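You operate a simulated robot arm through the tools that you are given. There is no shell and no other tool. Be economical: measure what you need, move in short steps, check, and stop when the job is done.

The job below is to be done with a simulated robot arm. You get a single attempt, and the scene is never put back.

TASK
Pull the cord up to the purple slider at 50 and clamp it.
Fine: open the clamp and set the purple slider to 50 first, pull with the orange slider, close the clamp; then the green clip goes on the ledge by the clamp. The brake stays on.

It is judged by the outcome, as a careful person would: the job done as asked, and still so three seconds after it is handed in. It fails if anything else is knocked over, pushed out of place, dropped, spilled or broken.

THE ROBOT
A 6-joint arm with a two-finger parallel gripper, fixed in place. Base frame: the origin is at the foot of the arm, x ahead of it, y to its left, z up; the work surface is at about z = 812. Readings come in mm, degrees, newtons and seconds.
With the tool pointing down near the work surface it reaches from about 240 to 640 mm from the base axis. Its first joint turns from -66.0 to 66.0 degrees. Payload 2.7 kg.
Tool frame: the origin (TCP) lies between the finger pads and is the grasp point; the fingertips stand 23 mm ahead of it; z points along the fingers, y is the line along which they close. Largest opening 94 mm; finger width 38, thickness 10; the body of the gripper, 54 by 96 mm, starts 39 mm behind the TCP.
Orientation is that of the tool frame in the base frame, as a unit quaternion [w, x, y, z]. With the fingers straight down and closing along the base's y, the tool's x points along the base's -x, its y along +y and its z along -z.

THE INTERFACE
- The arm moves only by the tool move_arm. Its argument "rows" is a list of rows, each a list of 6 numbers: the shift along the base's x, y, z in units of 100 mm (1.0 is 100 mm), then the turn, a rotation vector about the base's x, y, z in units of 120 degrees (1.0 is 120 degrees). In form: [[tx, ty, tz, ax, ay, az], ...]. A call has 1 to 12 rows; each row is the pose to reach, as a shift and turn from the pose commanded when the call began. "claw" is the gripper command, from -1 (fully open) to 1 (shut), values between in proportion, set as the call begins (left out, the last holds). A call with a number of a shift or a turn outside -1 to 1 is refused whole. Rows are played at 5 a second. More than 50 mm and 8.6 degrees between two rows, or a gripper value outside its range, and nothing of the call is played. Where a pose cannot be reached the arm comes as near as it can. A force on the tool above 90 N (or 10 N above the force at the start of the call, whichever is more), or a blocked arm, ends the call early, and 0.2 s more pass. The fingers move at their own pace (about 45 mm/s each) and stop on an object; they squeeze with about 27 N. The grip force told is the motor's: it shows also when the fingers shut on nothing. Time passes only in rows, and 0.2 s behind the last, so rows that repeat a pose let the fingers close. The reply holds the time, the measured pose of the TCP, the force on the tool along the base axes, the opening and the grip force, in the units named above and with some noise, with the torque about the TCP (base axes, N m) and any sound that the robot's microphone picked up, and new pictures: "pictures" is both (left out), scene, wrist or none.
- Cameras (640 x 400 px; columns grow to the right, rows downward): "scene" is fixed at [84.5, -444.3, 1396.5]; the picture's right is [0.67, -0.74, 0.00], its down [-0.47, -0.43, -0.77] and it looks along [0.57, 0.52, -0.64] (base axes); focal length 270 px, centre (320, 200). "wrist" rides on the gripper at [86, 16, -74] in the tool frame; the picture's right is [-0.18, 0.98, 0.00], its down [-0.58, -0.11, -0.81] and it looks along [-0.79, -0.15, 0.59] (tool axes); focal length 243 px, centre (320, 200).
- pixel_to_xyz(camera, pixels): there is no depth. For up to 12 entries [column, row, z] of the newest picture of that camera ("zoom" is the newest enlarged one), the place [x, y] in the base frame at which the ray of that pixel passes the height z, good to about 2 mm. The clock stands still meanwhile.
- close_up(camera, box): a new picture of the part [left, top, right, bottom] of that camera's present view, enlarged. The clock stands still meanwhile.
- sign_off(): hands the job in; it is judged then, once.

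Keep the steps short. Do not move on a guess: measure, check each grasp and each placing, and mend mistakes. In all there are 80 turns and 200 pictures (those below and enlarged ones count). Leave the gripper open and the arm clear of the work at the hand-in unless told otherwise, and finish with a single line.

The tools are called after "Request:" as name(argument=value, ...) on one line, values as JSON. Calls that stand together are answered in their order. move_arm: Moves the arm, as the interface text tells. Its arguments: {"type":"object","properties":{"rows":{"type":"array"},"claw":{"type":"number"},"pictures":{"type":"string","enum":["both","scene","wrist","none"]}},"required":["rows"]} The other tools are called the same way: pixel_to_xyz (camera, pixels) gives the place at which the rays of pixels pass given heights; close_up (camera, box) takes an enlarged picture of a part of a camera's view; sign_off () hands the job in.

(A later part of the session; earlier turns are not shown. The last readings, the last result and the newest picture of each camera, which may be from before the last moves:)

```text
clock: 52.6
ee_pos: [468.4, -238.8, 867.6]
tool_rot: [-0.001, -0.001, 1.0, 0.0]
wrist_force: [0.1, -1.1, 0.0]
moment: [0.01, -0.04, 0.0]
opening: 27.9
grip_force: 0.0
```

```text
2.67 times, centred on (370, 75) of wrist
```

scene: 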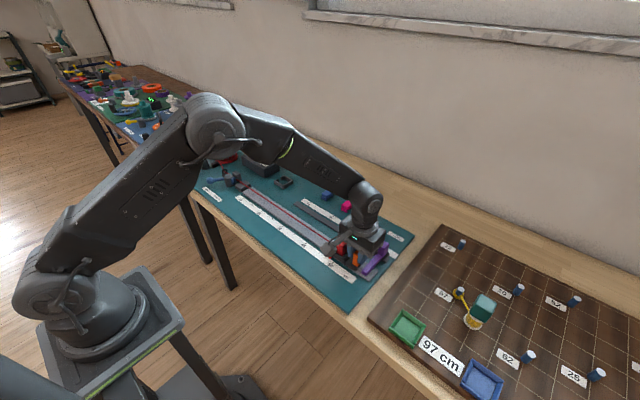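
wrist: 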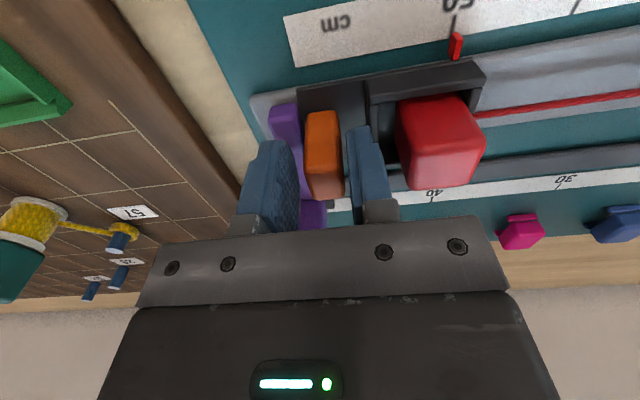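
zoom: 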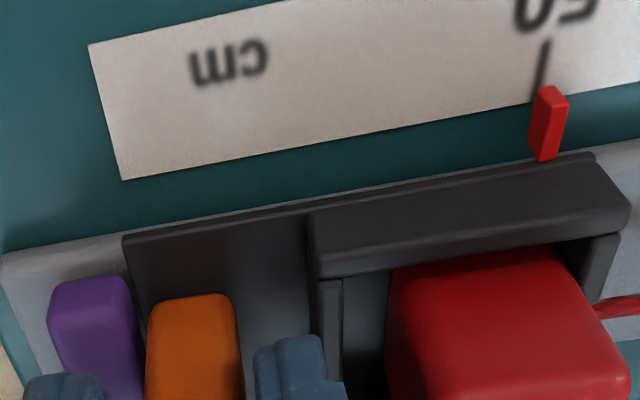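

The carriage stays. Lifting straight up and checking from the scene camera with the display.

Request:
move_arm(rows=[[0, 0, 0.3, 0, 0, 0], [0, 0, 0.7, 0, 0, 0], [-0.2, 0.3, 1.0, 0, 0, 0], [-0.4, 0.7, 1.0, 0, 0, 0], [-0.5, 1.0, 1.0, 0, 0, 0]], pictures="none")

Request:
move_arm(rows=[[-0.2, 0.4, 0.1, 0, 0, 0], [-0.4, 0.8, 0.2, 0, 0, 0], [-0.4, 1.0, 0.2, 0, 0, 0], [-0.4, 1.0, 0.2, 0, 0, 0]], pictures="both")

Request:
close_up(camera="scene", box=[300, 200, 420, 290])

Request:
close_up(camera="scene", box=[190, 130, 300, 205])

Request:
close_up(camera="scene", box=[325, 235, 375, 275])

```text
clock: 53.8
ee_pos: [415.8, -135.2, 964.8]
tool_rot: [0.0, -0.001, 1.0, 0.0]
wrist_force: [0.0, 0.5, -0.9]
moment: [-0.01, 0.0, 0.0]
opening: 28.2
grip_force: 0.1
```

```text
clock: 54.8
ee_pos: [377.2, -37.3, 987.8]
tool_rot: [0.001, -0.001, 1.0, 0.0]
wrist_force: [-0.3, -0.3, 0.4]
moment: [0.03, 0.03, 0.0]
opening: 28.2
grip_force: 0.1
```

scene: 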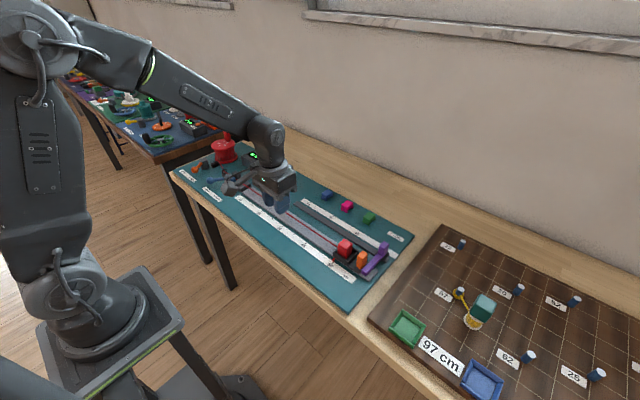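
wrist: 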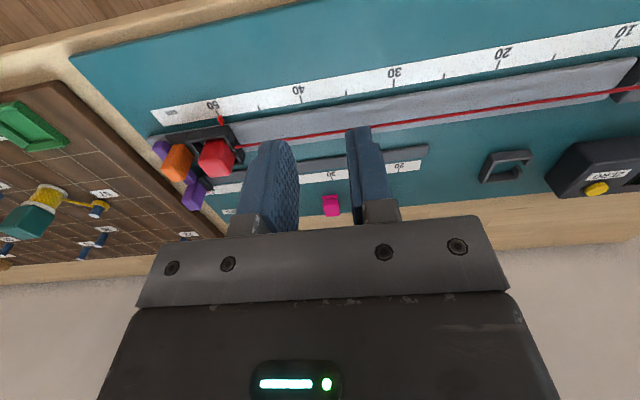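

```text
4.44 times, centred on (360, 245) of scene
```

zoom: 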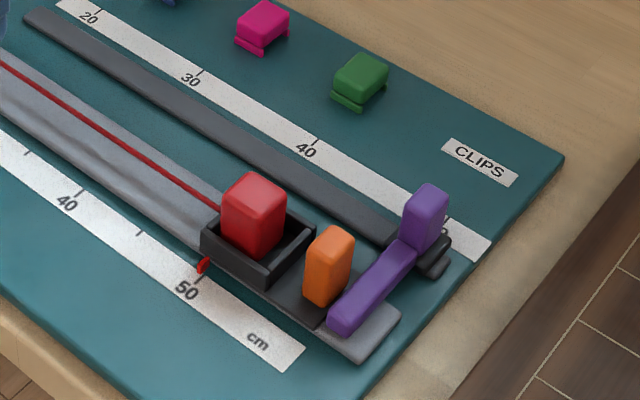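

```text
5.33 times, centred on (245, 168) of scene
```

zoom: 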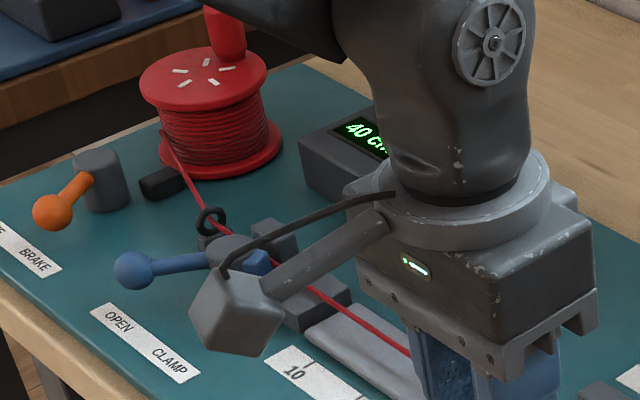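

```text
10.00 times, centred on (350, 255) of scene
```

zoom: 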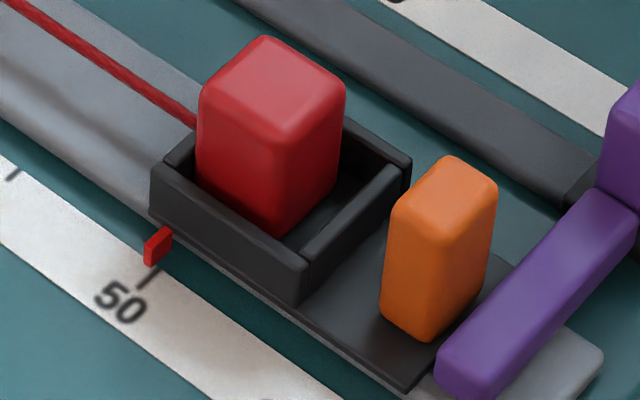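

Display reads 40 cm, carriage at 50, touching purple. Now to the clamp lever, moving above its ball.

Request:
move_arm(rows=[[0, 0.48, 0, 0, 0, 0], [0, 0.96, 0, 0, 0, 0], [0, 1.0, 0, 0, 0, 0]], claw=0.05, pictures="none")

Request:
move_arm(rows=[[0, 0.48, 0, 0, 0, 0], [0, 0.96, 0, 0, 0, 0], [0, 1.0, 0, 0, 0, 0]], pictures="none")

Request:
move_arm(rows=[[0, 0.48, 0, 0, 0, 0], [0, 0.96, 0, 0, 0, 0], [0, 1.0, 0, 0, 0, 0]], pictures="none")

Request:
move_arm(rows=[[0.05, 0.48, 0, 0, 0, 0], [0.1, 0.9, 0, 0, 0, 0], [0.15, 0.94, -0.35, 0, 0, 0], [0.15, 0.94, -0.35, 0, 0, 0]], pictures="wrist")

Request:
pixel_to_xyz(camera="wrist", pixels=[[320, 60, 842]])

```text
clock: 55.6
ee_pos: [376.8, 62.9, 987.9]
tool_rot: [0.001, -0.001, 1.0, 0.0]
wrist_force: [-0.3, -0.9, 0.1]
moment: [0.0, -0.02, 0.01]
opening: 44.7
grip_force: 0.0
```

```text
clock: 56.4
ee_pos: [377.6, 160.7, 987.1]
tool_rot: [0.0, -0.001, 1.0, 0.001]
wrist_force: [-0.5, 0.0, 0.4]
moment: [-0.01, -0.03, 0.02]
opening: 44.6
grip_force: 0.0
```

```text
clock: 57.2
ee_pos: [380.3, 262.5, 988.2]
tool_rot: [0.0, -0.001, 1.0, 0.0]
wrist_force: [-0.9, -0.2, 0.3]
moment: [0.01, 0.0, 0.0]
opening: 44.8
grip_force: 0.0
```

```text
clock: 58.2
ee_pos: [392.8, 359.8, 950.0]
tool_rot: [0.0, 0.0, 1.0, 0.0]
wrist_force: [-1.1, 0.4, 0.5]
moment: [0.01, -0.04, 0.03]
opening: 44.8
grip_force: 0.2
```

wrist: 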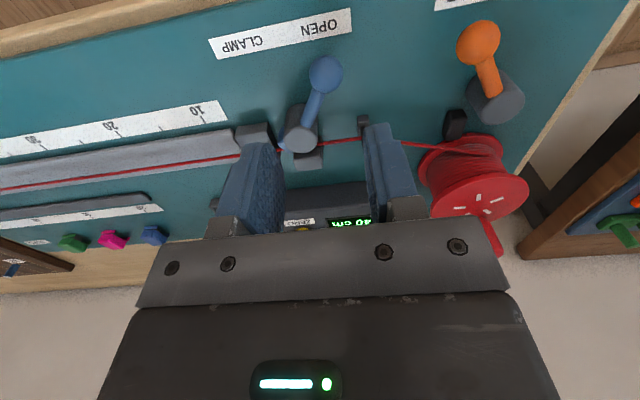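

```text
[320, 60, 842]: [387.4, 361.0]
```

Ball at wrist (325,73), about y≈363. Descending around it.

Request:
move_arm(rows=[[0, 0.02, -0.4, 0, 0, 0], [0, 0.02, -0.75, 0, 0, 0], [0, 0.02, -0.98, 0, 0, 0], [0, 0.02, -0.98, 0, 0, 0]], pictures="wrist")

```text
clock: 59.2
ee_pos: [393.7, 359.0, 853.3]
tool_rot: [0.0, -0.002, 1.0, 0.0]
wrist_force: [-0.7, 0.2, 0.1]
moment: [-0.02, -0.01, 0.03]
opening: 45.0
grip_force: 0.1
```

wrist: 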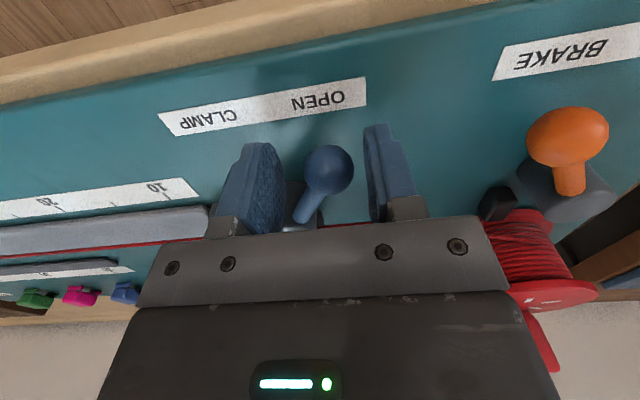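

Pushing the ball back to CLAMP (-y).

Request:
move_arm(rows=[[0, -0.1, 0, 0, 0, 0], [-0.02, -0.2, 0, 0, 0, 0], [-0.04, -0.3, 0, 0, 0, 0], [-0.04, -0.4, 0, 0, 0, 0], [-0.04, -0.5, 0, 0, 0, 0], [-0.02, -0.6, 0, 0, 0, 0], [-0.02, -0.68, 0, 0, 0, 0], [-0.02, -0.68, 0, 0, 0, 0]], pictures="wrist")

```text
clock: 61.0
ee_pos: [391.0, 291.7, 852.0]
tool_rot: [0.0, 0.0, 1.0, 0.0]
wrist_force: [0.3, 0.7, 0.5]
moment: [0.03, 0.02, -0.02]
opening: 44.5
grip_force: 0.1
```

wrist: 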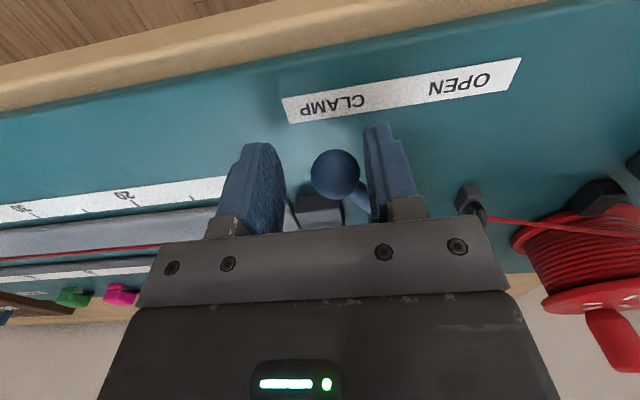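

A few mm more until the stop.

Request:
move_arm(rows=[[0, -0.05, 0, 0, 0, 0], [0.01, -0.1, 0, 0, 0, 0], [0.01, -0.13, 0, 0, 0, 0], [0.01, -0.13, 0, 0, 0, 0]], pictures="wrist")

```text
clock: 62.0
ee_pos: [391.4, 282.2, 852.1]
tool_rot: [0.0, -0.005, 1.0, 0.0]
wrist_force: [-13.9, 32.0, -12.3]
moment: [0.08, 0.24, 1.03]
opening: 58.9
grip_force: 16.3
```

wrist: 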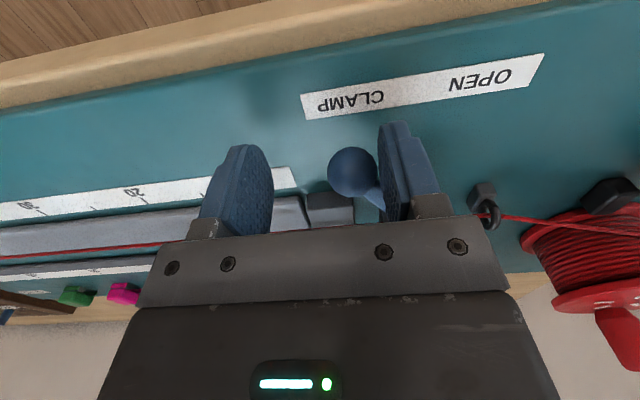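

It met a firm stop (32 N). Backing off, lifting and inspecting.

Request:
move_arm(rows=[[0, 0.1, 0, 0, 0, 0], [0, 0.12, 0, 0, 0, 0], [0, 0.12, 0.3, 0, 0, 0], [0, 0.12, 0.7, 0, 0, 0], [-0.1, 0.12, 1.0, 0, 0, 0], [-0.3, 0.12, 1.0, 0, 0, 0]], pictures="wrist")

Request:
close_up(camera="wrist", box=[240, 0, 440, 125])

Request:
close_up(camera="scene", box=[200, 150, 280, 205])

```text
clock: 63.4
ee_pos: [365.0, 290.6, 955.3]
tool_rot: [0.001, -0.001, 1.0, 0.0]
wrist_force: [-0.6, 0.6, 1.1]
moment: [0.0, 0.01, 0.0]
opening: 44.6
grip_force: 0.0
```

wrist: 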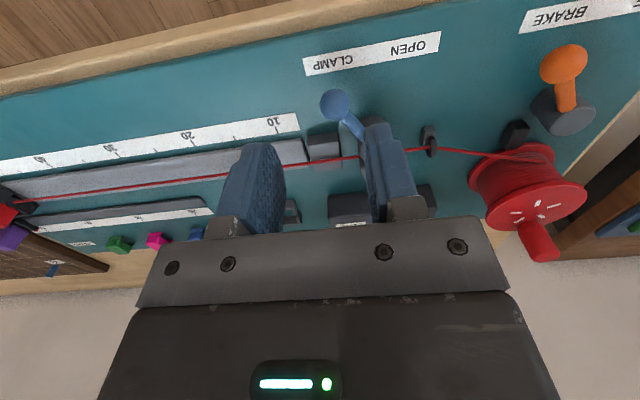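

```text
3.20 times, centred on (340, 62) of wrist
```

zoom: 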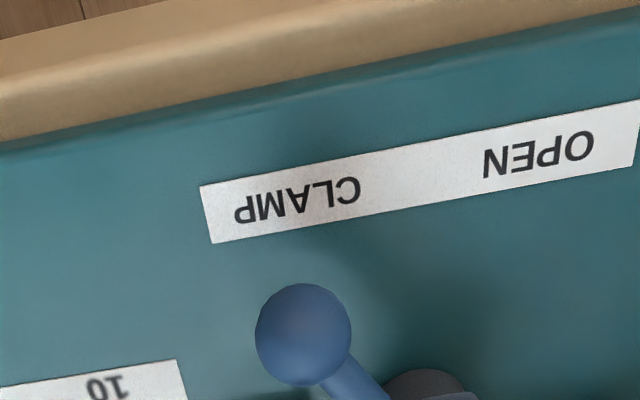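

```text
7.27 times, centred on (240, 178) of scene
```

zoom: 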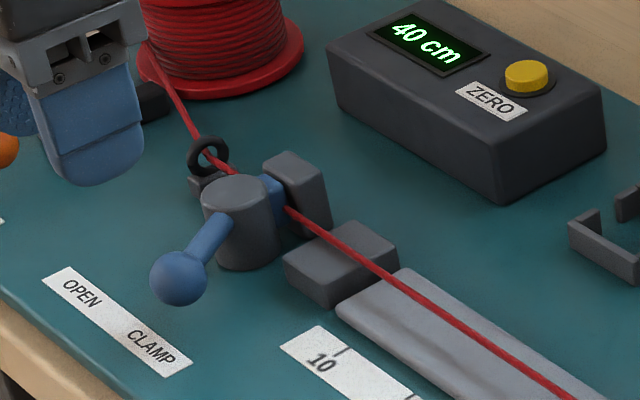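

Clamp is closed on the cord. Now the green clip and the ledge: detailed views and measurements.

Request:
close_up(camera="scene", box=[355, 205, 385, 228])

Request:
close_up(camera="scene", box=[225, 168, 265, 198])

Request:
pixel_to_xyz(camera="zoom", pixels=[[310, 130, 835], [320, 300, 830]])

Request:
close_up(camera="wrist", box=[280, 110, 380, 180])

```text
16.00 times, centred on (370, 216) of scene
```

zoom: 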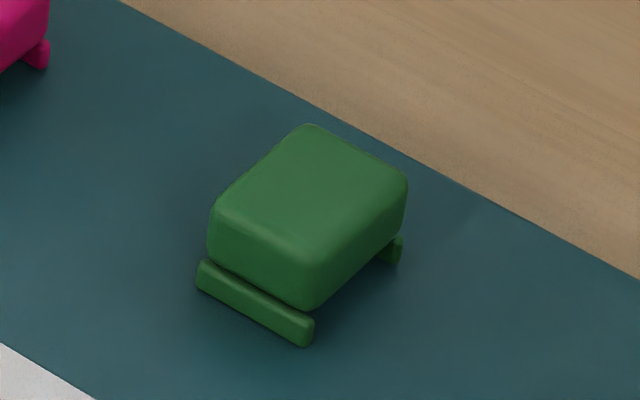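

```text
13.33 times, centred on (245, 183) of scene
```

zoom: 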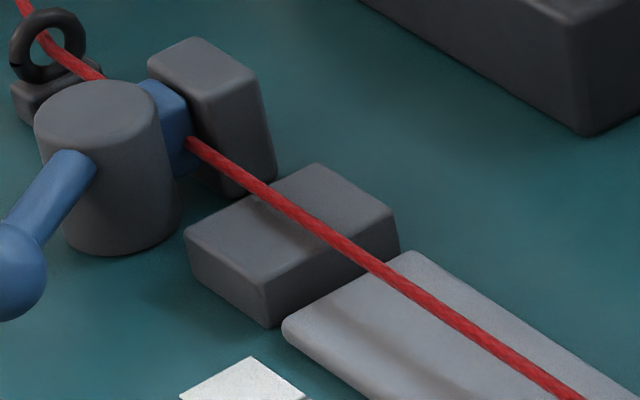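

```text
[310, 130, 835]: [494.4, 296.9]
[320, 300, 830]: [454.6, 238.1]
```

```text
5.71 times, centred on (330, 145) of wrist
```

zoom: 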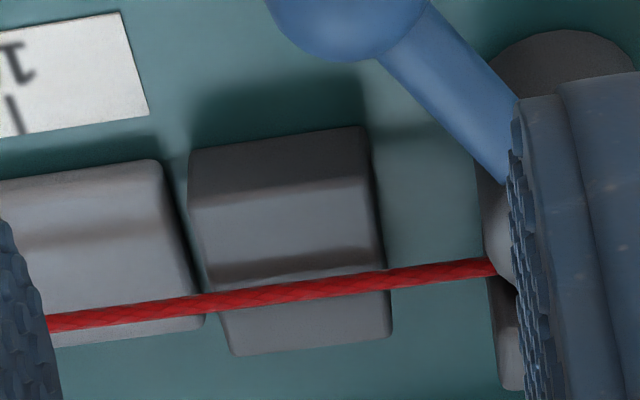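

Clip: an arch open along y with feet on its ±x sides, so it straddles the cord on the ledge. Measuring ledge top corners from both views and the cord.

Request:
pixel_to_xyz(camera="zoom", pixels=[[192, 208, 832], [375, 183, 832], [235, 353, 832], [390, 335, 832], [300, 290, 840], [192, 208, 826], [375, 183, 826], [235, 353, 826], [390, 335, 826]])

Request:
pixel_to_xyz(camera="scene", pixels=[[234.9, 185.6, 832], [241.3, 189.4, 832], [250.9, 183.9, 832], [244.9, 180.2, 832], [243.7, 182.5, 840], [249.4, 188.2, 812], [247, 187, 826]])

Request:
pixel_to_xyz(camera="scene", pixels=[[369.5, 210.5, 835], [363.5, 217, 835], [369.5, 222, 835], [375.4, 214.5, 835], [362.3, 221, 812], [369.3, 225.2, 812], [375, 219.5, 812]])

```text
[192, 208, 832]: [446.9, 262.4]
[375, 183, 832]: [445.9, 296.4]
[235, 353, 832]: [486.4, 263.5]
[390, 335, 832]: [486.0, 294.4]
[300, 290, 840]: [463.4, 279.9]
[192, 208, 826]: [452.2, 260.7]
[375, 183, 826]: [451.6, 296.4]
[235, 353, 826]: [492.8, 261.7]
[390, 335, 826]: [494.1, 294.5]
```

```text
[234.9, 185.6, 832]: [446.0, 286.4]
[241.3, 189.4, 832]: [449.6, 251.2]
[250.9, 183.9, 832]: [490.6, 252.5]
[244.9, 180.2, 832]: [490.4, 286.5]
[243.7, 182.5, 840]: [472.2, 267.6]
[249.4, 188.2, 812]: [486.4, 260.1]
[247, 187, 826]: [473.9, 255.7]
```

```text
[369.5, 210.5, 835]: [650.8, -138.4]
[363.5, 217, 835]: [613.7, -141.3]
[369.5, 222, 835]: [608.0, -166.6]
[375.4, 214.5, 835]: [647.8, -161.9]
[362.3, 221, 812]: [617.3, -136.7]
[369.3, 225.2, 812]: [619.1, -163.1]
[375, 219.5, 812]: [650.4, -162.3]
```

Ledge top z≈825, x 451–494, y 261–296; cord about x≈470 some 8 mm above it. I travel to the green clip for a close look.

Request:
move_arm(rows=[[0.1, -0.4, 0.2, 0, 0, 0], [0.2, -0.8, 0.4, 0, 0, 0], [0.25, -1.0, 0.4, 0, 0, 0]], claw=-0.1, pictures="none")

Request:
move_arm(rows=[[0.1, -0.45, 0, 0, 0, 0], [0.2, -0.9, 0, 0, 0, 0], [0.25, -1.0, 0, 0, 0, 0]], pictures="none")

Request:
move_arm(rows=[[0.15, -0.45, 0, 0, 0, 0], [0.3, -0.9, 0, 0, 0, 0], [0.4, -1.0, 0, 0, 0, 0]], pictures="none")

Request:
move_arm(rows=[[0.15, -0.45, 0, 0, 0, 0], [0.35, -0.9, 0, 0, 0, 0], [0.7, -1.0, 0, 0, 0, 0], [1.0, -1.0, 0, 0, 0, 0]], pictures="none")

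Request:
move_arm(rows=[[0.0, -0.35, -0.2, 0, 0, 0], [0.0, -0.42, -0.5, 0, 0, 0], [0.0, -0.42, -0.5, 0, 0, 0]], pictures="both")

```text
clock: 64.2
ee_pos: [390.0, 188.9, 994.6]
tool_rot: [0.0, -0.002, 1.0, 0.0]
wrist_force: [0.1, 0.0, 0.3]
moment: [0.0, 0.01, -0.01]
opening: 51.7
grip_force: 0.0
```

```text
clock: 65.0
ee_pos: [414.4, 91.0, 994.6]
tool_rot: [0.0, -0.002, 1.0, 0.0]
wrist_force: [0.0, 0.1, -0.1]
moment: [0.0, 0.02, 0.01]
opening: 51.5
grip_force: 0.1
```

```text
clock: 65.8
ee_pos: [452.2, -9.9, 993.5]
tool_rot: [0.0, -0.002, 1.0, 0.0]
wrist_force: [-0.7, 0.5, 0.0]
moment: [0.04, 0.03, -0.01]
opening: 51.5
grip_force: 0.2
```

```text
clock: 66.8
ee_pos: [553.5, -110.5, 993.2]
tool_rot: [0.0, -0.002, 1.0, 0.0]
wrist_force: [0.3, -0.1, 0.3]
moment: [-0.01, 0.04, -0.03]
opening: 51.7
grip_force: 0.2
```

```text
clock: 67.6
ee_pos: [550.5, -150.8, 941.5]
tool_rot: [0.0, -0.002, 1.0, 0.0]
wrist_force: [0.9, 0.5, 0.1]
moment: [-0.02, -0.05, 0.0]
opening: 51.8
grip_force: 0.0
```

scene: 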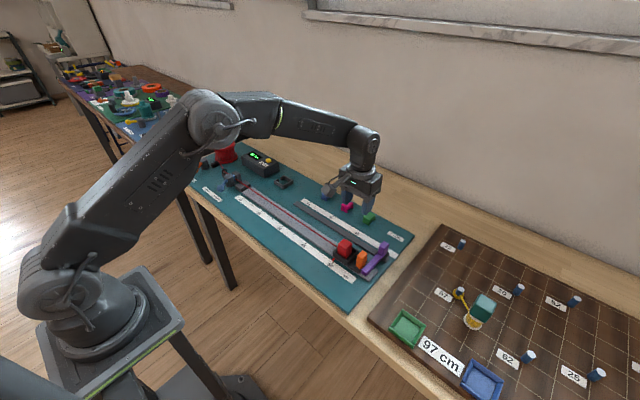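
wrist: 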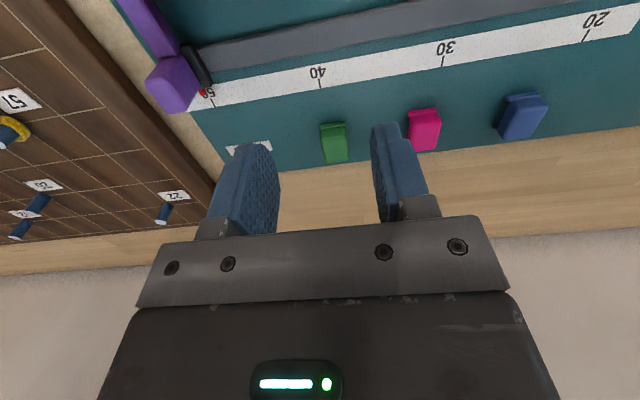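

The purple slider's red pointer is visible now near the 50 tick (wrist (207,92)). Close-ups of that and of the clip.

Request:
close_up(camera="wrist", box=[180, 70, 240, 115])

Request:
close_up(camera="wrist", box=[290, 100, 380, 170])

Request:
pixel_to_xyz(camera="zoom", pixels=[[210, 150, 835], [390, 145, 835], [250, 350, 835], [400, 340, 835]])

Request:
close_up(camera="scene", box=[355, 205, 385, 228])

```text
8.89 times, centred on (210, 92) of wrist
```

zoom: 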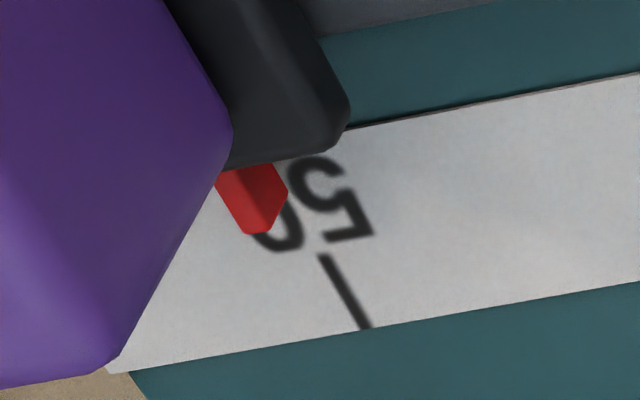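

```text
5.71 times, centred on (335, 135) of wrist
```

zoom: 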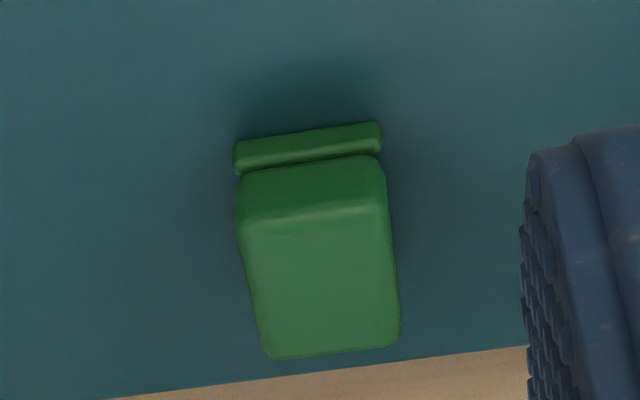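

```text
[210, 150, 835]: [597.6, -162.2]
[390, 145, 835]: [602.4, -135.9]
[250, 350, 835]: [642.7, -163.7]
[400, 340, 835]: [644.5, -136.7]
```

```text
16.00 times, centred on (370, 216) of scene
```

zoom: 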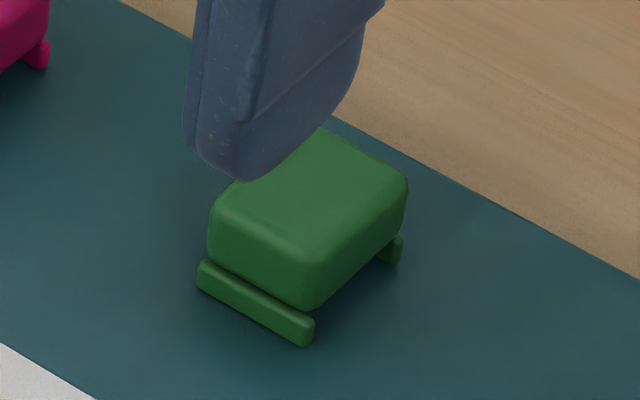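

Purple's pointer matches the 50 tick once its height is accounted for. The clip: y -163…-137, x about 610–650, height about 20. I approach over it at x≈621 and check the reach.

Request:
move_arm(rows=[[0.3, 0.005, -0.15, 0, 0, 0], [0.6, 0.005, -0.3, 0, 0, 0], [0.7, 0.005, -0.5, 0, 0, 0], [0.7, 0.005, -0.5, 0, 0, 0]], pictures="both")

Request:
close_up(camera="scene", box=[330, 185, 400, 235])

```text
clock: 68.6
ee_pos: [620.9, -150.0, 892.8]
tool_rot: [0.0, -0.002, 1.0, 0.001]
wrist_force: [0.0, 0.0, 0.8]
moment: [0.03, 0.03, -0.02]
opening: 51.5
grip_force: 0.1
```

scene: 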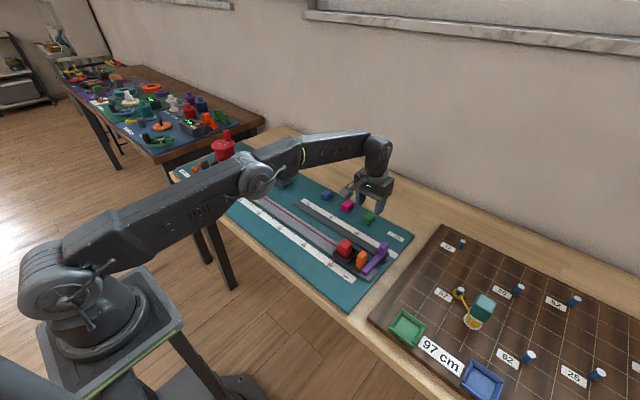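
wrist: 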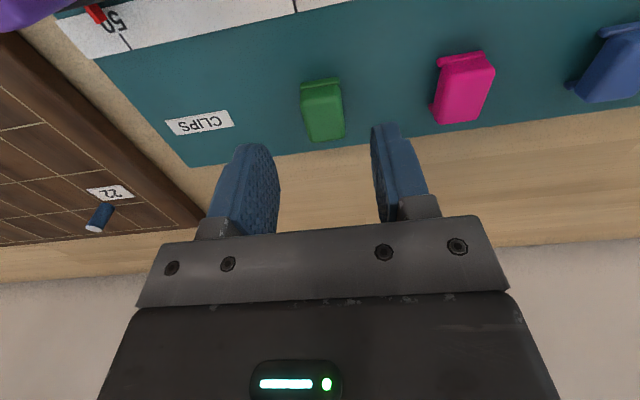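

```text
8.00 times, centred on (365, 210) of scene
```

zoom: 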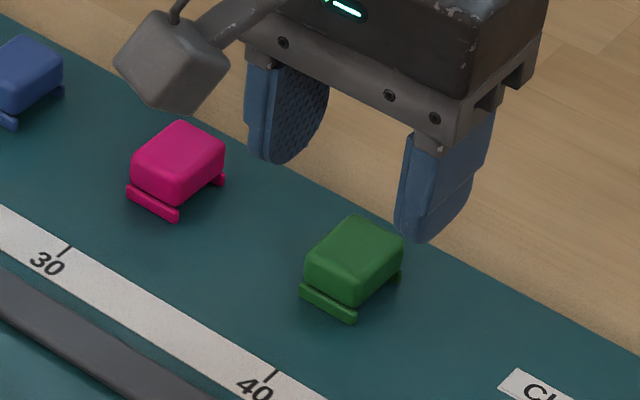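

Request:
close_up(camera="wrist", box=[280, 60, 370, 160])

Request:
pixel_to_xyz(camera="wrist", pixels=[[302, 97, 832], [341, 92, 832], [309, 142, 832], [344, 137, 832], [302, 84, 814], [338, 79, 814]])

Request:
pixel_to_xyz(camera="scene", pixels=[[369.4, 211.5, 832], [363.2, 217.5, 832], [369, 222.5, 832], [375.5, 215, 832]])

```text
4.00 times, centred on (325, 110) of wrist
```

zoom: 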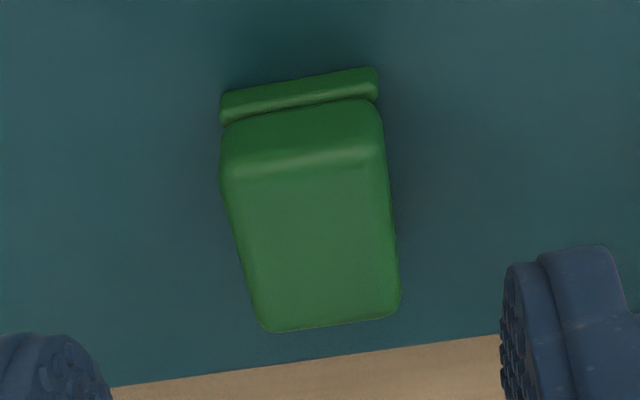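

```text
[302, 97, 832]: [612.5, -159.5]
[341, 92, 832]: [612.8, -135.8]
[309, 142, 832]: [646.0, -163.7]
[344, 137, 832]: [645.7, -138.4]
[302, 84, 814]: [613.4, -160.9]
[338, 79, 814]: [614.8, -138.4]
```

```text
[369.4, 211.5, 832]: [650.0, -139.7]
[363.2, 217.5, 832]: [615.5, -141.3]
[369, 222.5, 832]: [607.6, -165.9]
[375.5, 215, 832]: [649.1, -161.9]
```

Body x 613–647, y about -162…-137, top ≈833. Descending to TCP z≈846 (tips ≈823, above the feet).

Request:
move_arm(rows=[[0.03, 0, -0.2, 0, 0, 0], [0.04, 0, -0.4, 0, 0, 0], [0.04, 0, -0.47, 0, 0, 0], [0.04, 0, -0.47, 0, 0, 0]], pictures="both")

Request:
close_up(camera="scene", box=[335, 190, 395, 235])

```text
clock: 69.6
ee_pos: [625.4, -151.9, 846.6]
tool_rot: [0.0, -0.001, 1.0, 0.0]
wrist_force: [-0.7, -0.9, 0.8]
moment: [-0.03, 0.03, -0.04]
opening: 51.7
grip_force: 0.1
```

scene: 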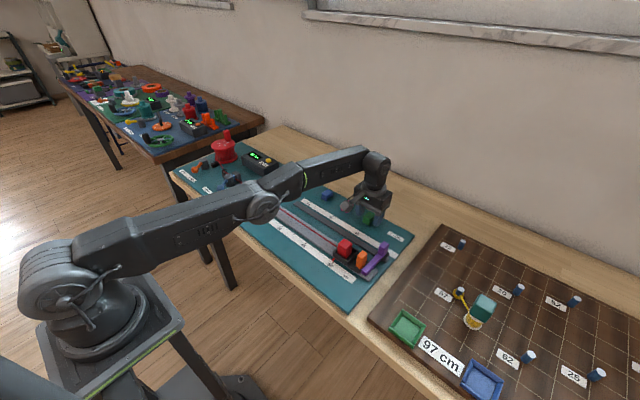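
wrist: 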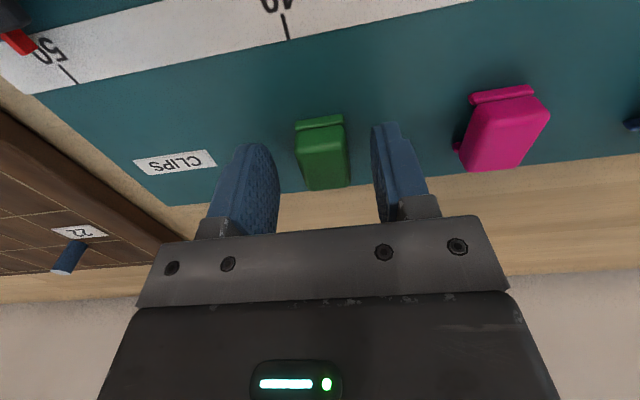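

```text
8.89 times, centred on (365, 212) of scene
```

zoom: 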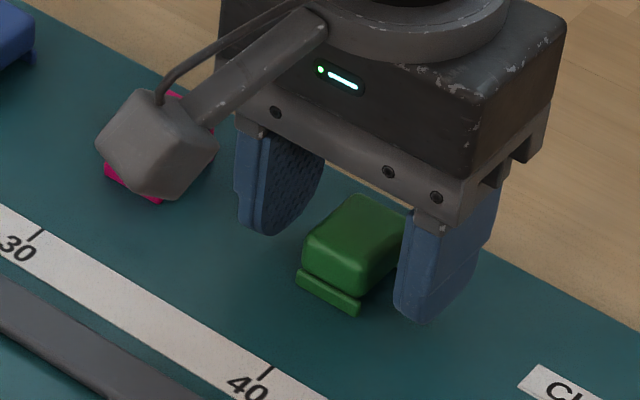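

Clip centred between the fingers. Closing.

Request:
move_arm(rows=[[0, 0, 0, 0, 0, 0], [0, 0, 0, 0, 0, 0], [0, 0, 0, 0, 0, 0], [0, 0, 0, 0, 0, 0]], claw=1, pictures="wrist")

Request:
close_up(camera="scene", box=[335, 190, 395, 235])

```text
clock: 70.6
ee_pos: [625.0, -151.0, 846.7]
tool_rot: [0.0, -0.001, 1.0, 0.0]
wrist_force: [-0.6, 0.4, -0.1]
moment: [-0.03, 0.03, 0.0]
opening: 24.0
grip_force: 27.2
```

wrist: 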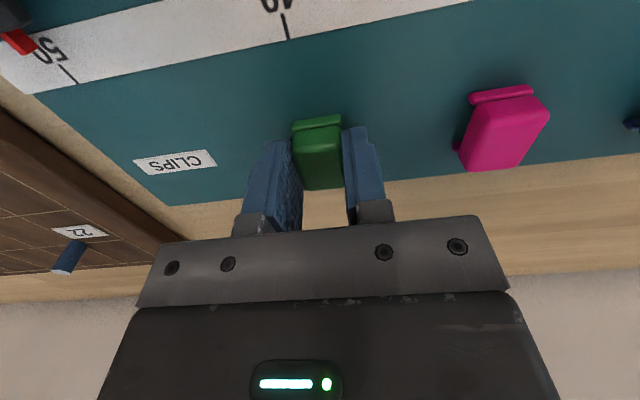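

```text
8.89 times, centred on (365, 212) of scene
```

zoom: 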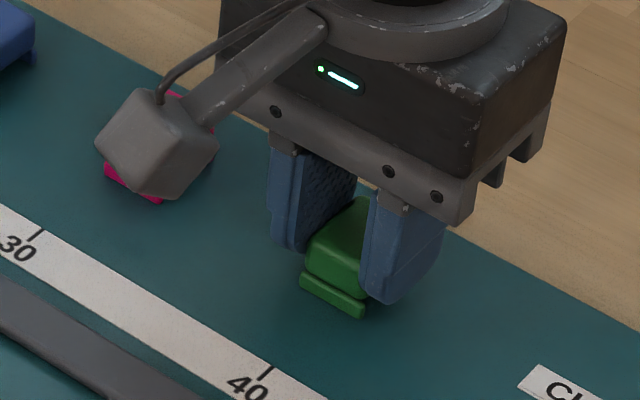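

Held at 24 mm, 27 N. Lifting gently and checking that it hangs level.

Request:
move_arm(rows=[[0, 0, 0.15, 0, 0, 0], [0, 0, 0.4, 0, 0, 0], [-0.1, 0, 0.75, 0, 0, 0], [-0.4, 0.1, 1.0, 0, 0, 0], [-0.4, 0.1, 1.0, 0, 0, 0]], pictures="both")

Request:
close_up(camera="scene", box=[310, 150, 390, 210])

```text
clock: 71.8
ee_pos: [585.4, -139.7, 946.1]
tool_rot: [0.0, -0.001, 1.0, 0.0]
wrist_force: [-0.1, -1.0, -1.0]
moment: [0.0, 0.0, -0.02]
opening: 24.4
grip_force: 26.8
```

scene: 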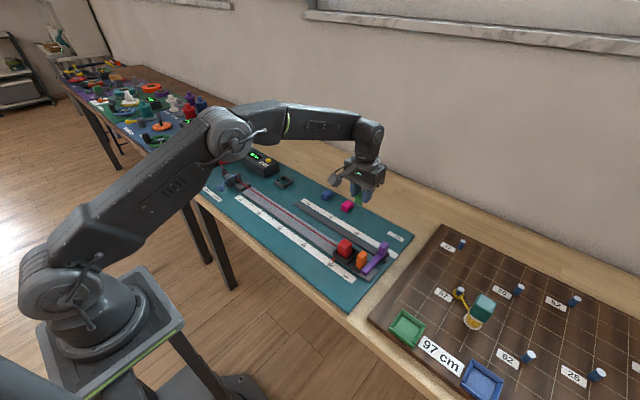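
wrist: 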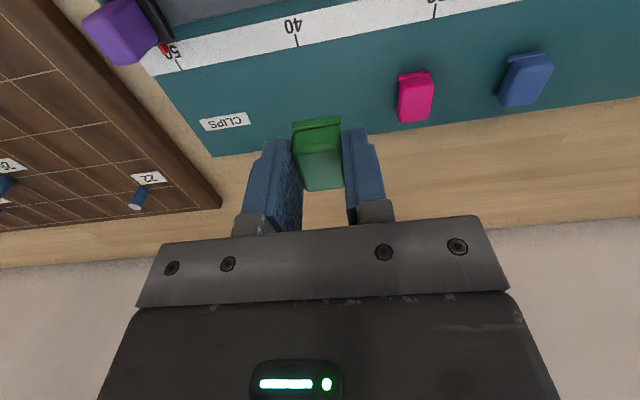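

```text
6.67 times, centred on (350, 180) of scene
```

zoom: 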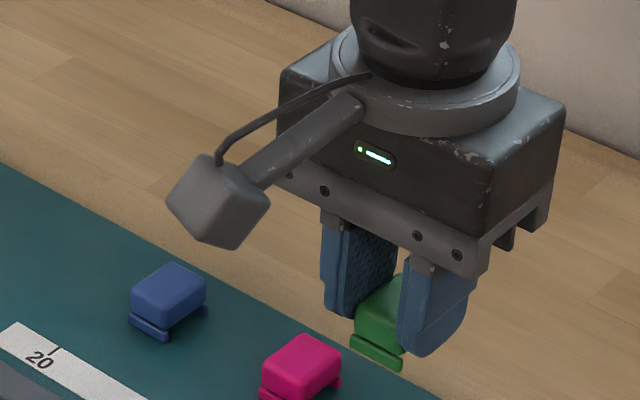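

Still held the same way. Carrying it to above the ledge.

Request:
move_arm(rows=[[-0.12, 0.4, 0.1, 0, 0, 0], [-0.25, 0.8, 0.15, 0, 0, 0], [-0.3, 1.0, 0.15, 0, 0, 0]], pictures="none")

Request:
move_arm(rows=[[-0.12, 0.4, 0, 0, 0, 0], [-0.25, 0.8, 0, 0, 0, 0], [-0.3, 1.0, 0, 0, 0, 0]], pictures="none")

Request:
move_arm(rows=[[-0.12, 0.4, 0, 0, 0, 0], [-0.25, 0.8, 0, 0, 0, 0], [-0.3, 1.0, 0, 0, 0, 0]], pictures="none")

Request:
move_arm(rows=[[-0.12, 0.4, 0, 0, 0, 0], [-0.25, 0.8, 0, 0, 0, 0], [-0.29, 1.0, 0, 0, 0, 0], [-0.29, 1.0, 0, 0, 0, 0]], pictures="both")

Request:
close_up(camera="scene", box=[210, 130, 300, 200])

```text
clock: 72.6
ee_pos: [556.2, -40.1, 958.3]
tool_rot: [0.0, 0.0, 1.0, -0.001]
wrist_force: [0.0, 1.2, -0.2]
moment: [-0.03, 0.02, -0.01]
opening: 24.2
grip_force: 27.2
```

```text
clock: 73.4
ee_pos: [527.1, 61.1, 961.0]
tool_rot: [0.0, -0.001, 1.0, -0.001]
wrist_force: [0.9, 0.1, -0.4]
moment: [0.01, 0.03, 0.0]
opening: 24.2
grip_force: 27.2
```

```text
clock: 74.2
ee_pos: [497.6, 159.0, 960.3]
tool_rot: [0.0, -0.001, 1.0, 0.0]
wrist_force: [0.5, -1.0, -0.2]
moment: [-0.02, 0.01, 0.03]
opening: 24.4
grip_force: 26.8
```

```text
clock: 75.2
ee_pos: [465.4, 258.7, 958.7]
tool_rot: [0.0, 0.0, 1.0, 0.0]
wrist_force: [-0.5, -0.3, -0.5]
moment: [-0.03, -0.02, 0.01]
opening: 24.2
grip_force: 27.2
```

scene: 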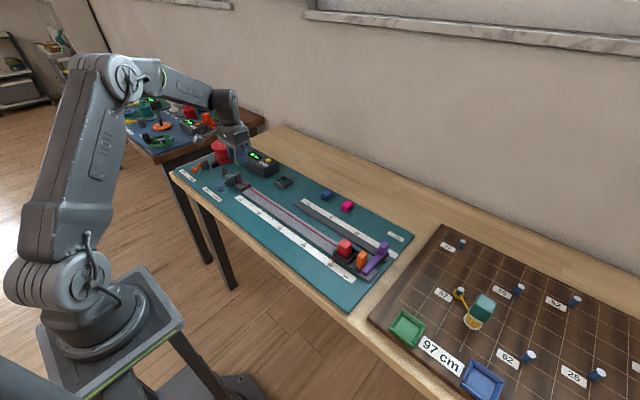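
wrist: 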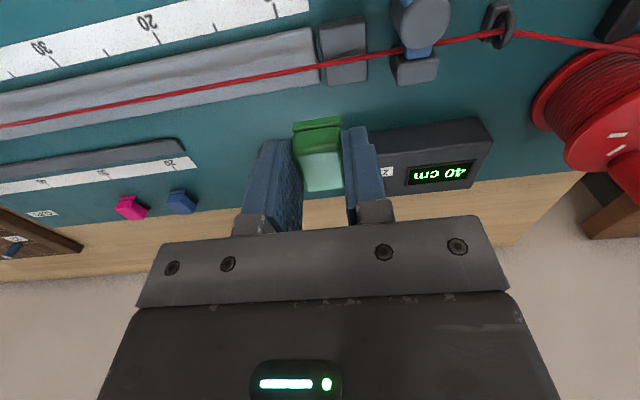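

```text
5.71 times, centred on (255, 165) of scene
```

zoom: 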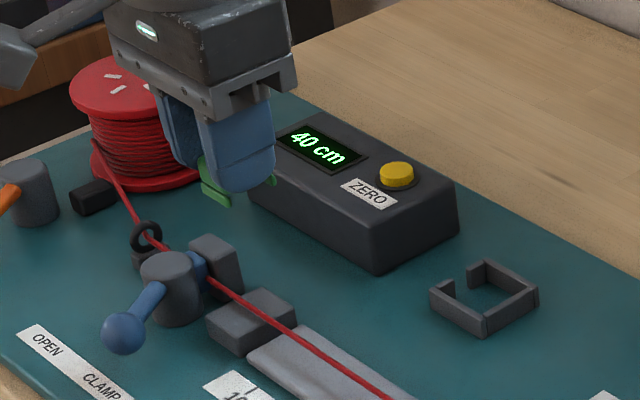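

Re-measuring ledge, cord and clamp parts from above before lowering.

Request:
close_up(camera="wrist", box=[300, 0, 460, 100])

Request:
pixel_to_xyz(camera="zoom", pixels=[[77, 88, 825]])

```text
4.00 times, centred on (380, 50) of wrist
```

zoom: 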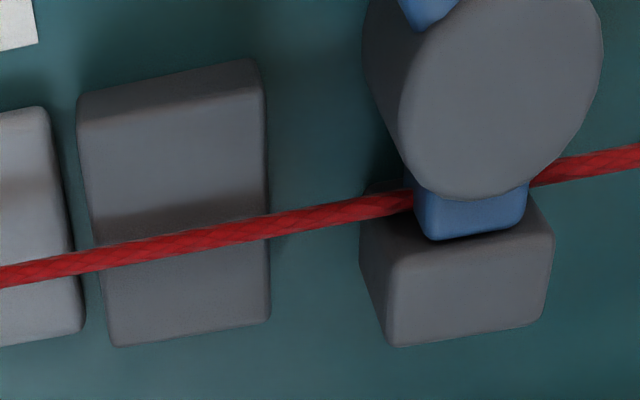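

```text
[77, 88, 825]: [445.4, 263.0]
```

Request:
pixel_to_xyz(camera="zoom", pixels=[[82, 125, 825], [260, 90, 825], [112, 345, 825], [268, 320, 825], [180, 237, 829], [180, 237, 833], [405, 110, 862], [395, 345, 845], [365, 240, 845], [480, 195, 862]])

```text
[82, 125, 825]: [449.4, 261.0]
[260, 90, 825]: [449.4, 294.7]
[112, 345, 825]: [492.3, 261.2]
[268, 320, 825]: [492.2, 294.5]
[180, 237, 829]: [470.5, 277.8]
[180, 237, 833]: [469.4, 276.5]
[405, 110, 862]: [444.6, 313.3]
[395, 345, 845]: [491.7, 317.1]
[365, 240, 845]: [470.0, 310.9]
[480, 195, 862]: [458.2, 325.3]
```

Ledge centre (471,278), cord x=470, clamp parts start at y≥311. Move to (466,277) and descend to about 15 mm above seating.

Request:
move_arm(rows=[[0.005, 0.18, 0, 0, 0, 0], [0.005, 0.18, -0.4, 0, 0, 0], [0.005, 0.18, -0.75, 0, 0, 0], [0.005, 0.18, -0.85, 0, 0, 0], [0.005, 0.18, -0.85, 0, 0, 0]], pictures="both")

Request:
close_up(camera="scene", box=[210, 150, 290, 205])

Request:
close_up(camera="wrist", box=[240, 60, 400, 200])

```text
clock: 76.4
ee_pos: [467.3, 276.9, 875.1]
tool_rot: [0.0, 0.0, 1.0, 0.0]
wrist_force: [-0.1, -0.6, -0.1]
moment: [-0.03, 0.01, 0.04]
opening: 24.1
grip_force: 27.1
```

scene: 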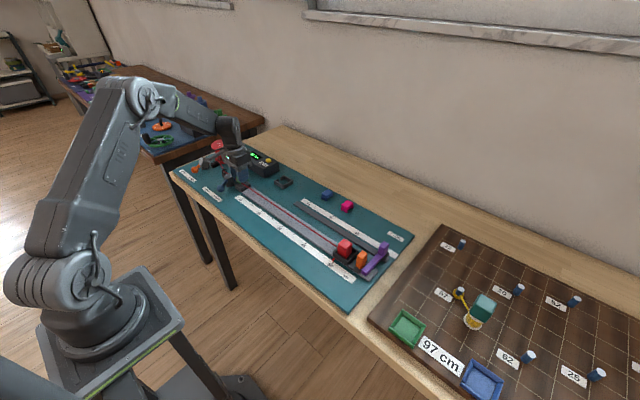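
wrist: 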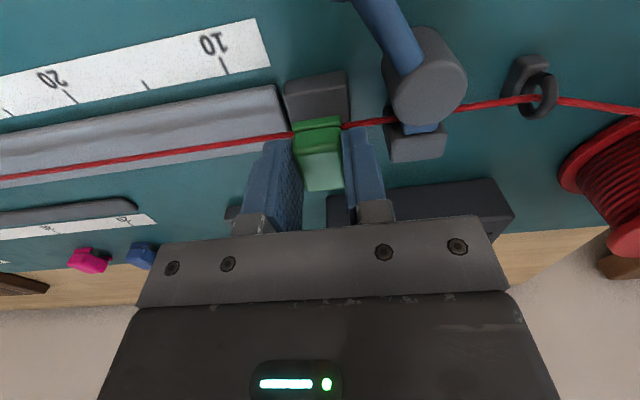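

```text
7.27 times, centred on (250, 178) of scene
```

zoom: 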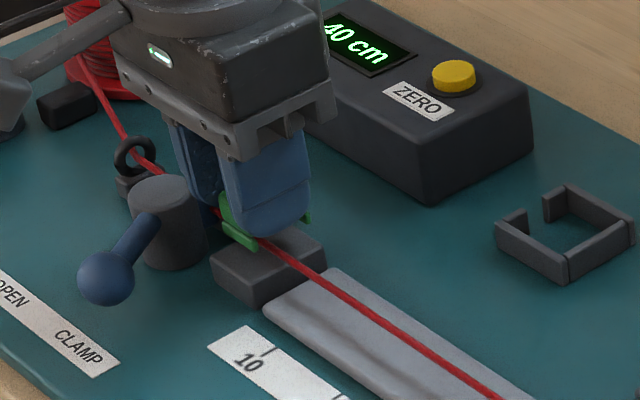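

```text
2.86 times, centred on (320, 130) of wrist
```

zoom: 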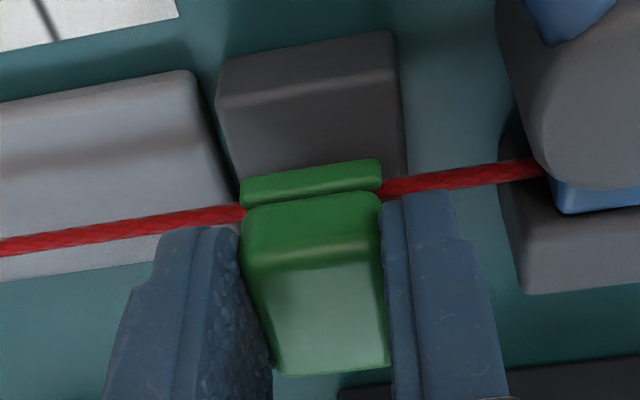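

Checking the front foot and the clip's back edge against cord and ledge.

Request:
pixel_to_xyz(camera="zoom", pixels=[[242, 183, 842], [378, 163, 842], [275, 375, 860], [390, 365, 860], [220, 100, 825], [392, 70, 825], [200, 218, 831], [440, 180, 831]])

```text
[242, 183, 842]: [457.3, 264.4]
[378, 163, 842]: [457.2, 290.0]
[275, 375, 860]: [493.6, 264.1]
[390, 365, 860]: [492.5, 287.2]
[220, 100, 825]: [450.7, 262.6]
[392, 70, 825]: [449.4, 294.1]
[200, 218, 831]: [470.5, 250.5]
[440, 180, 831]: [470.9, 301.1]
```

Clip centre ≈(474.5,276.5), so I shift −3.5 mm in x and lower slowly until contact.

Request:
move_arm(rows=[[-0.035, 0.01, 0, 0, 0, 0], [-0.035, 0.01, -0.05, 0, 0, 0], [-0.035, 0.01, -0.1, 0, 0, 0], [-0.035, 0.01, -0.1, 0, 0, 0]], pictures="wrist")

Request:
close_up(camera="wrist", box=[240, 60, 400, 200])

Request:
close_up(camera="scene", box=[225, 165, 265, 195])

```text
clock: 77.4
ee_pos: [465.6, 277.3, 866.4]
tool_rot: [0.001, -0.002, 1.0, -0.001]
wrist_force: [0.9, -0.2, 0.0]
moment: [-0.02, 0.02, 0.01]
opening: 24.4
grip_force: 27.3
```

wrist: 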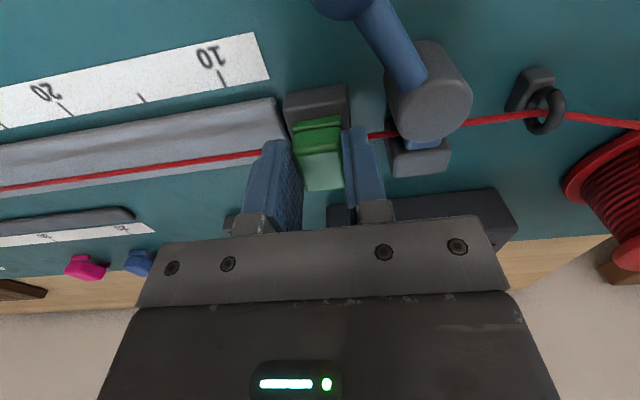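

```text
2.86 times, centred on (320, 130) of wrist
```

zoom: 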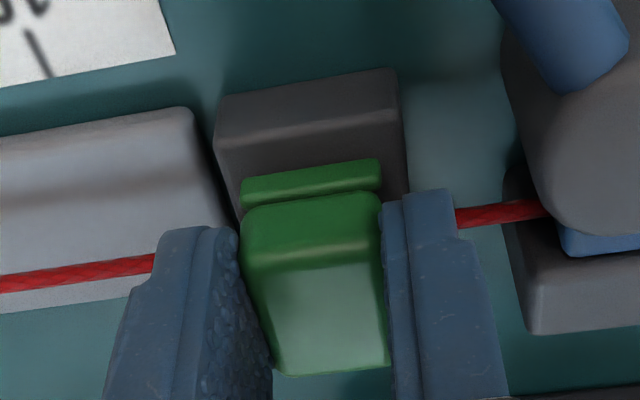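

```text
13.33 times, centred on (245, 180) of scene
```

zoom: 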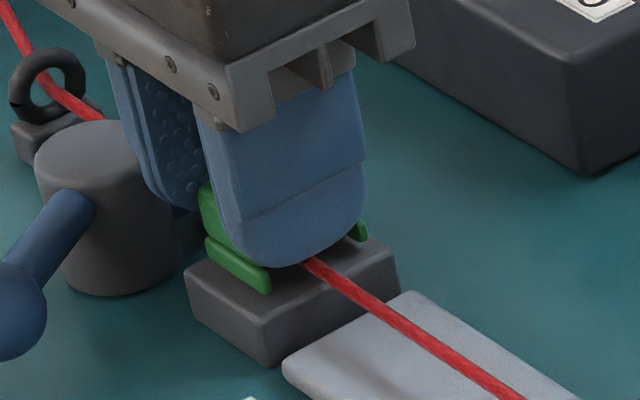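

Feet now about 5–6 mm above the ledge. Lowering in small steps, watching the z force.

Request:
move_arm(rows=[[0, 0, -0.015, 0, 0, 0], [0, 0, -0.03, 0, 0, 0], [0, 0, -0.04, 0, 0, 0], [0, 0, -0.04, 0, 0, 0]], pictures="none")

Request:
close_up(camera="scene", box=[225, 165, 265, 195])

```text
clock: 78.4
ee_pos: [466.6, 277.7, 864.1]
tool_rot: [0.001, 0.0, 1.0, 0.0]
wrist_force: [-3.6, -6.6, 19.5]
moment: [-0.21, 0.07, -0.03]
opening: 24.4
grip_force: 26.4
```

```text
13.33 times, centred on (245, 180) of scene
```

zoom: 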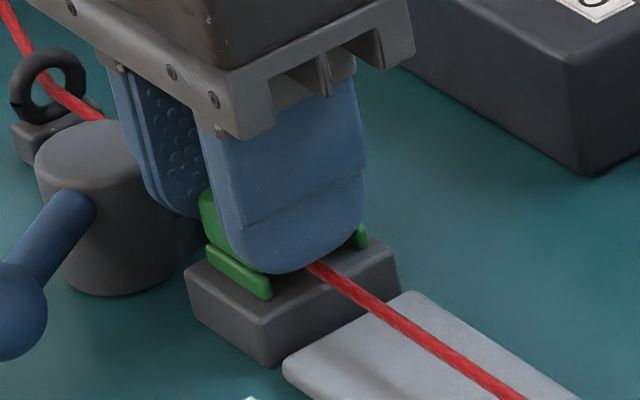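

Contact (19.5 N up) at z=864. I check whether the foot is really on the ledge and not the fingers on the cord.

Request:
pixel_to_xyz(camera="zoom", pixels=[[270, 299, 825], [270, 299, 829], [208, 262, 825], [265, 315, 825], [368, 247, 825], [396, 265, 825]])

Request:
move_arm(rows=[[0, 0, 0.015, 0, 0, 0], [0, 0, 0.015, 0, 0, 0]], pictures="wrist")

Request:
close_up(camera="wrist", box=[240, 60, 400, 200])

```text
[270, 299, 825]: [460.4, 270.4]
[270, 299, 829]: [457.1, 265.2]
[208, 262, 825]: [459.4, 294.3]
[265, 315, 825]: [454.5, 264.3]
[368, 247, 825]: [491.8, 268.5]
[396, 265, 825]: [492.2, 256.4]
```

```text
clock: 79.0
ee_pos: [464.2, 279.1, 864.6]
tool_rot: [0.0, -0.001, 1.0, 0.001]
wrist_force: [5.1, -1.9, 10.3]
moment: [-0.03, -0.18, -0.03]
opening: 24.0
grip_force: 27.1
```

wrist: 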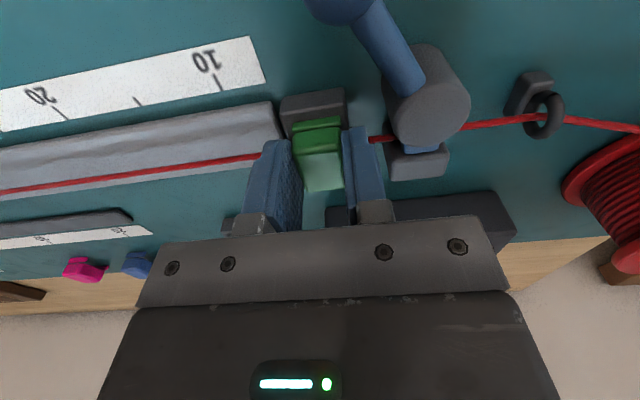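

```text
2.86 times, centred on (320, 130) of wrist
```

zoom: 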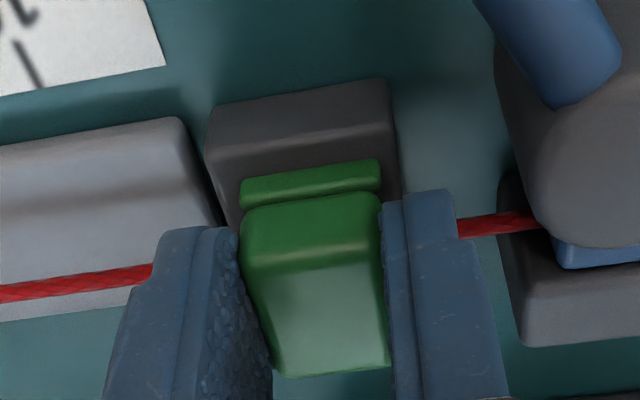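

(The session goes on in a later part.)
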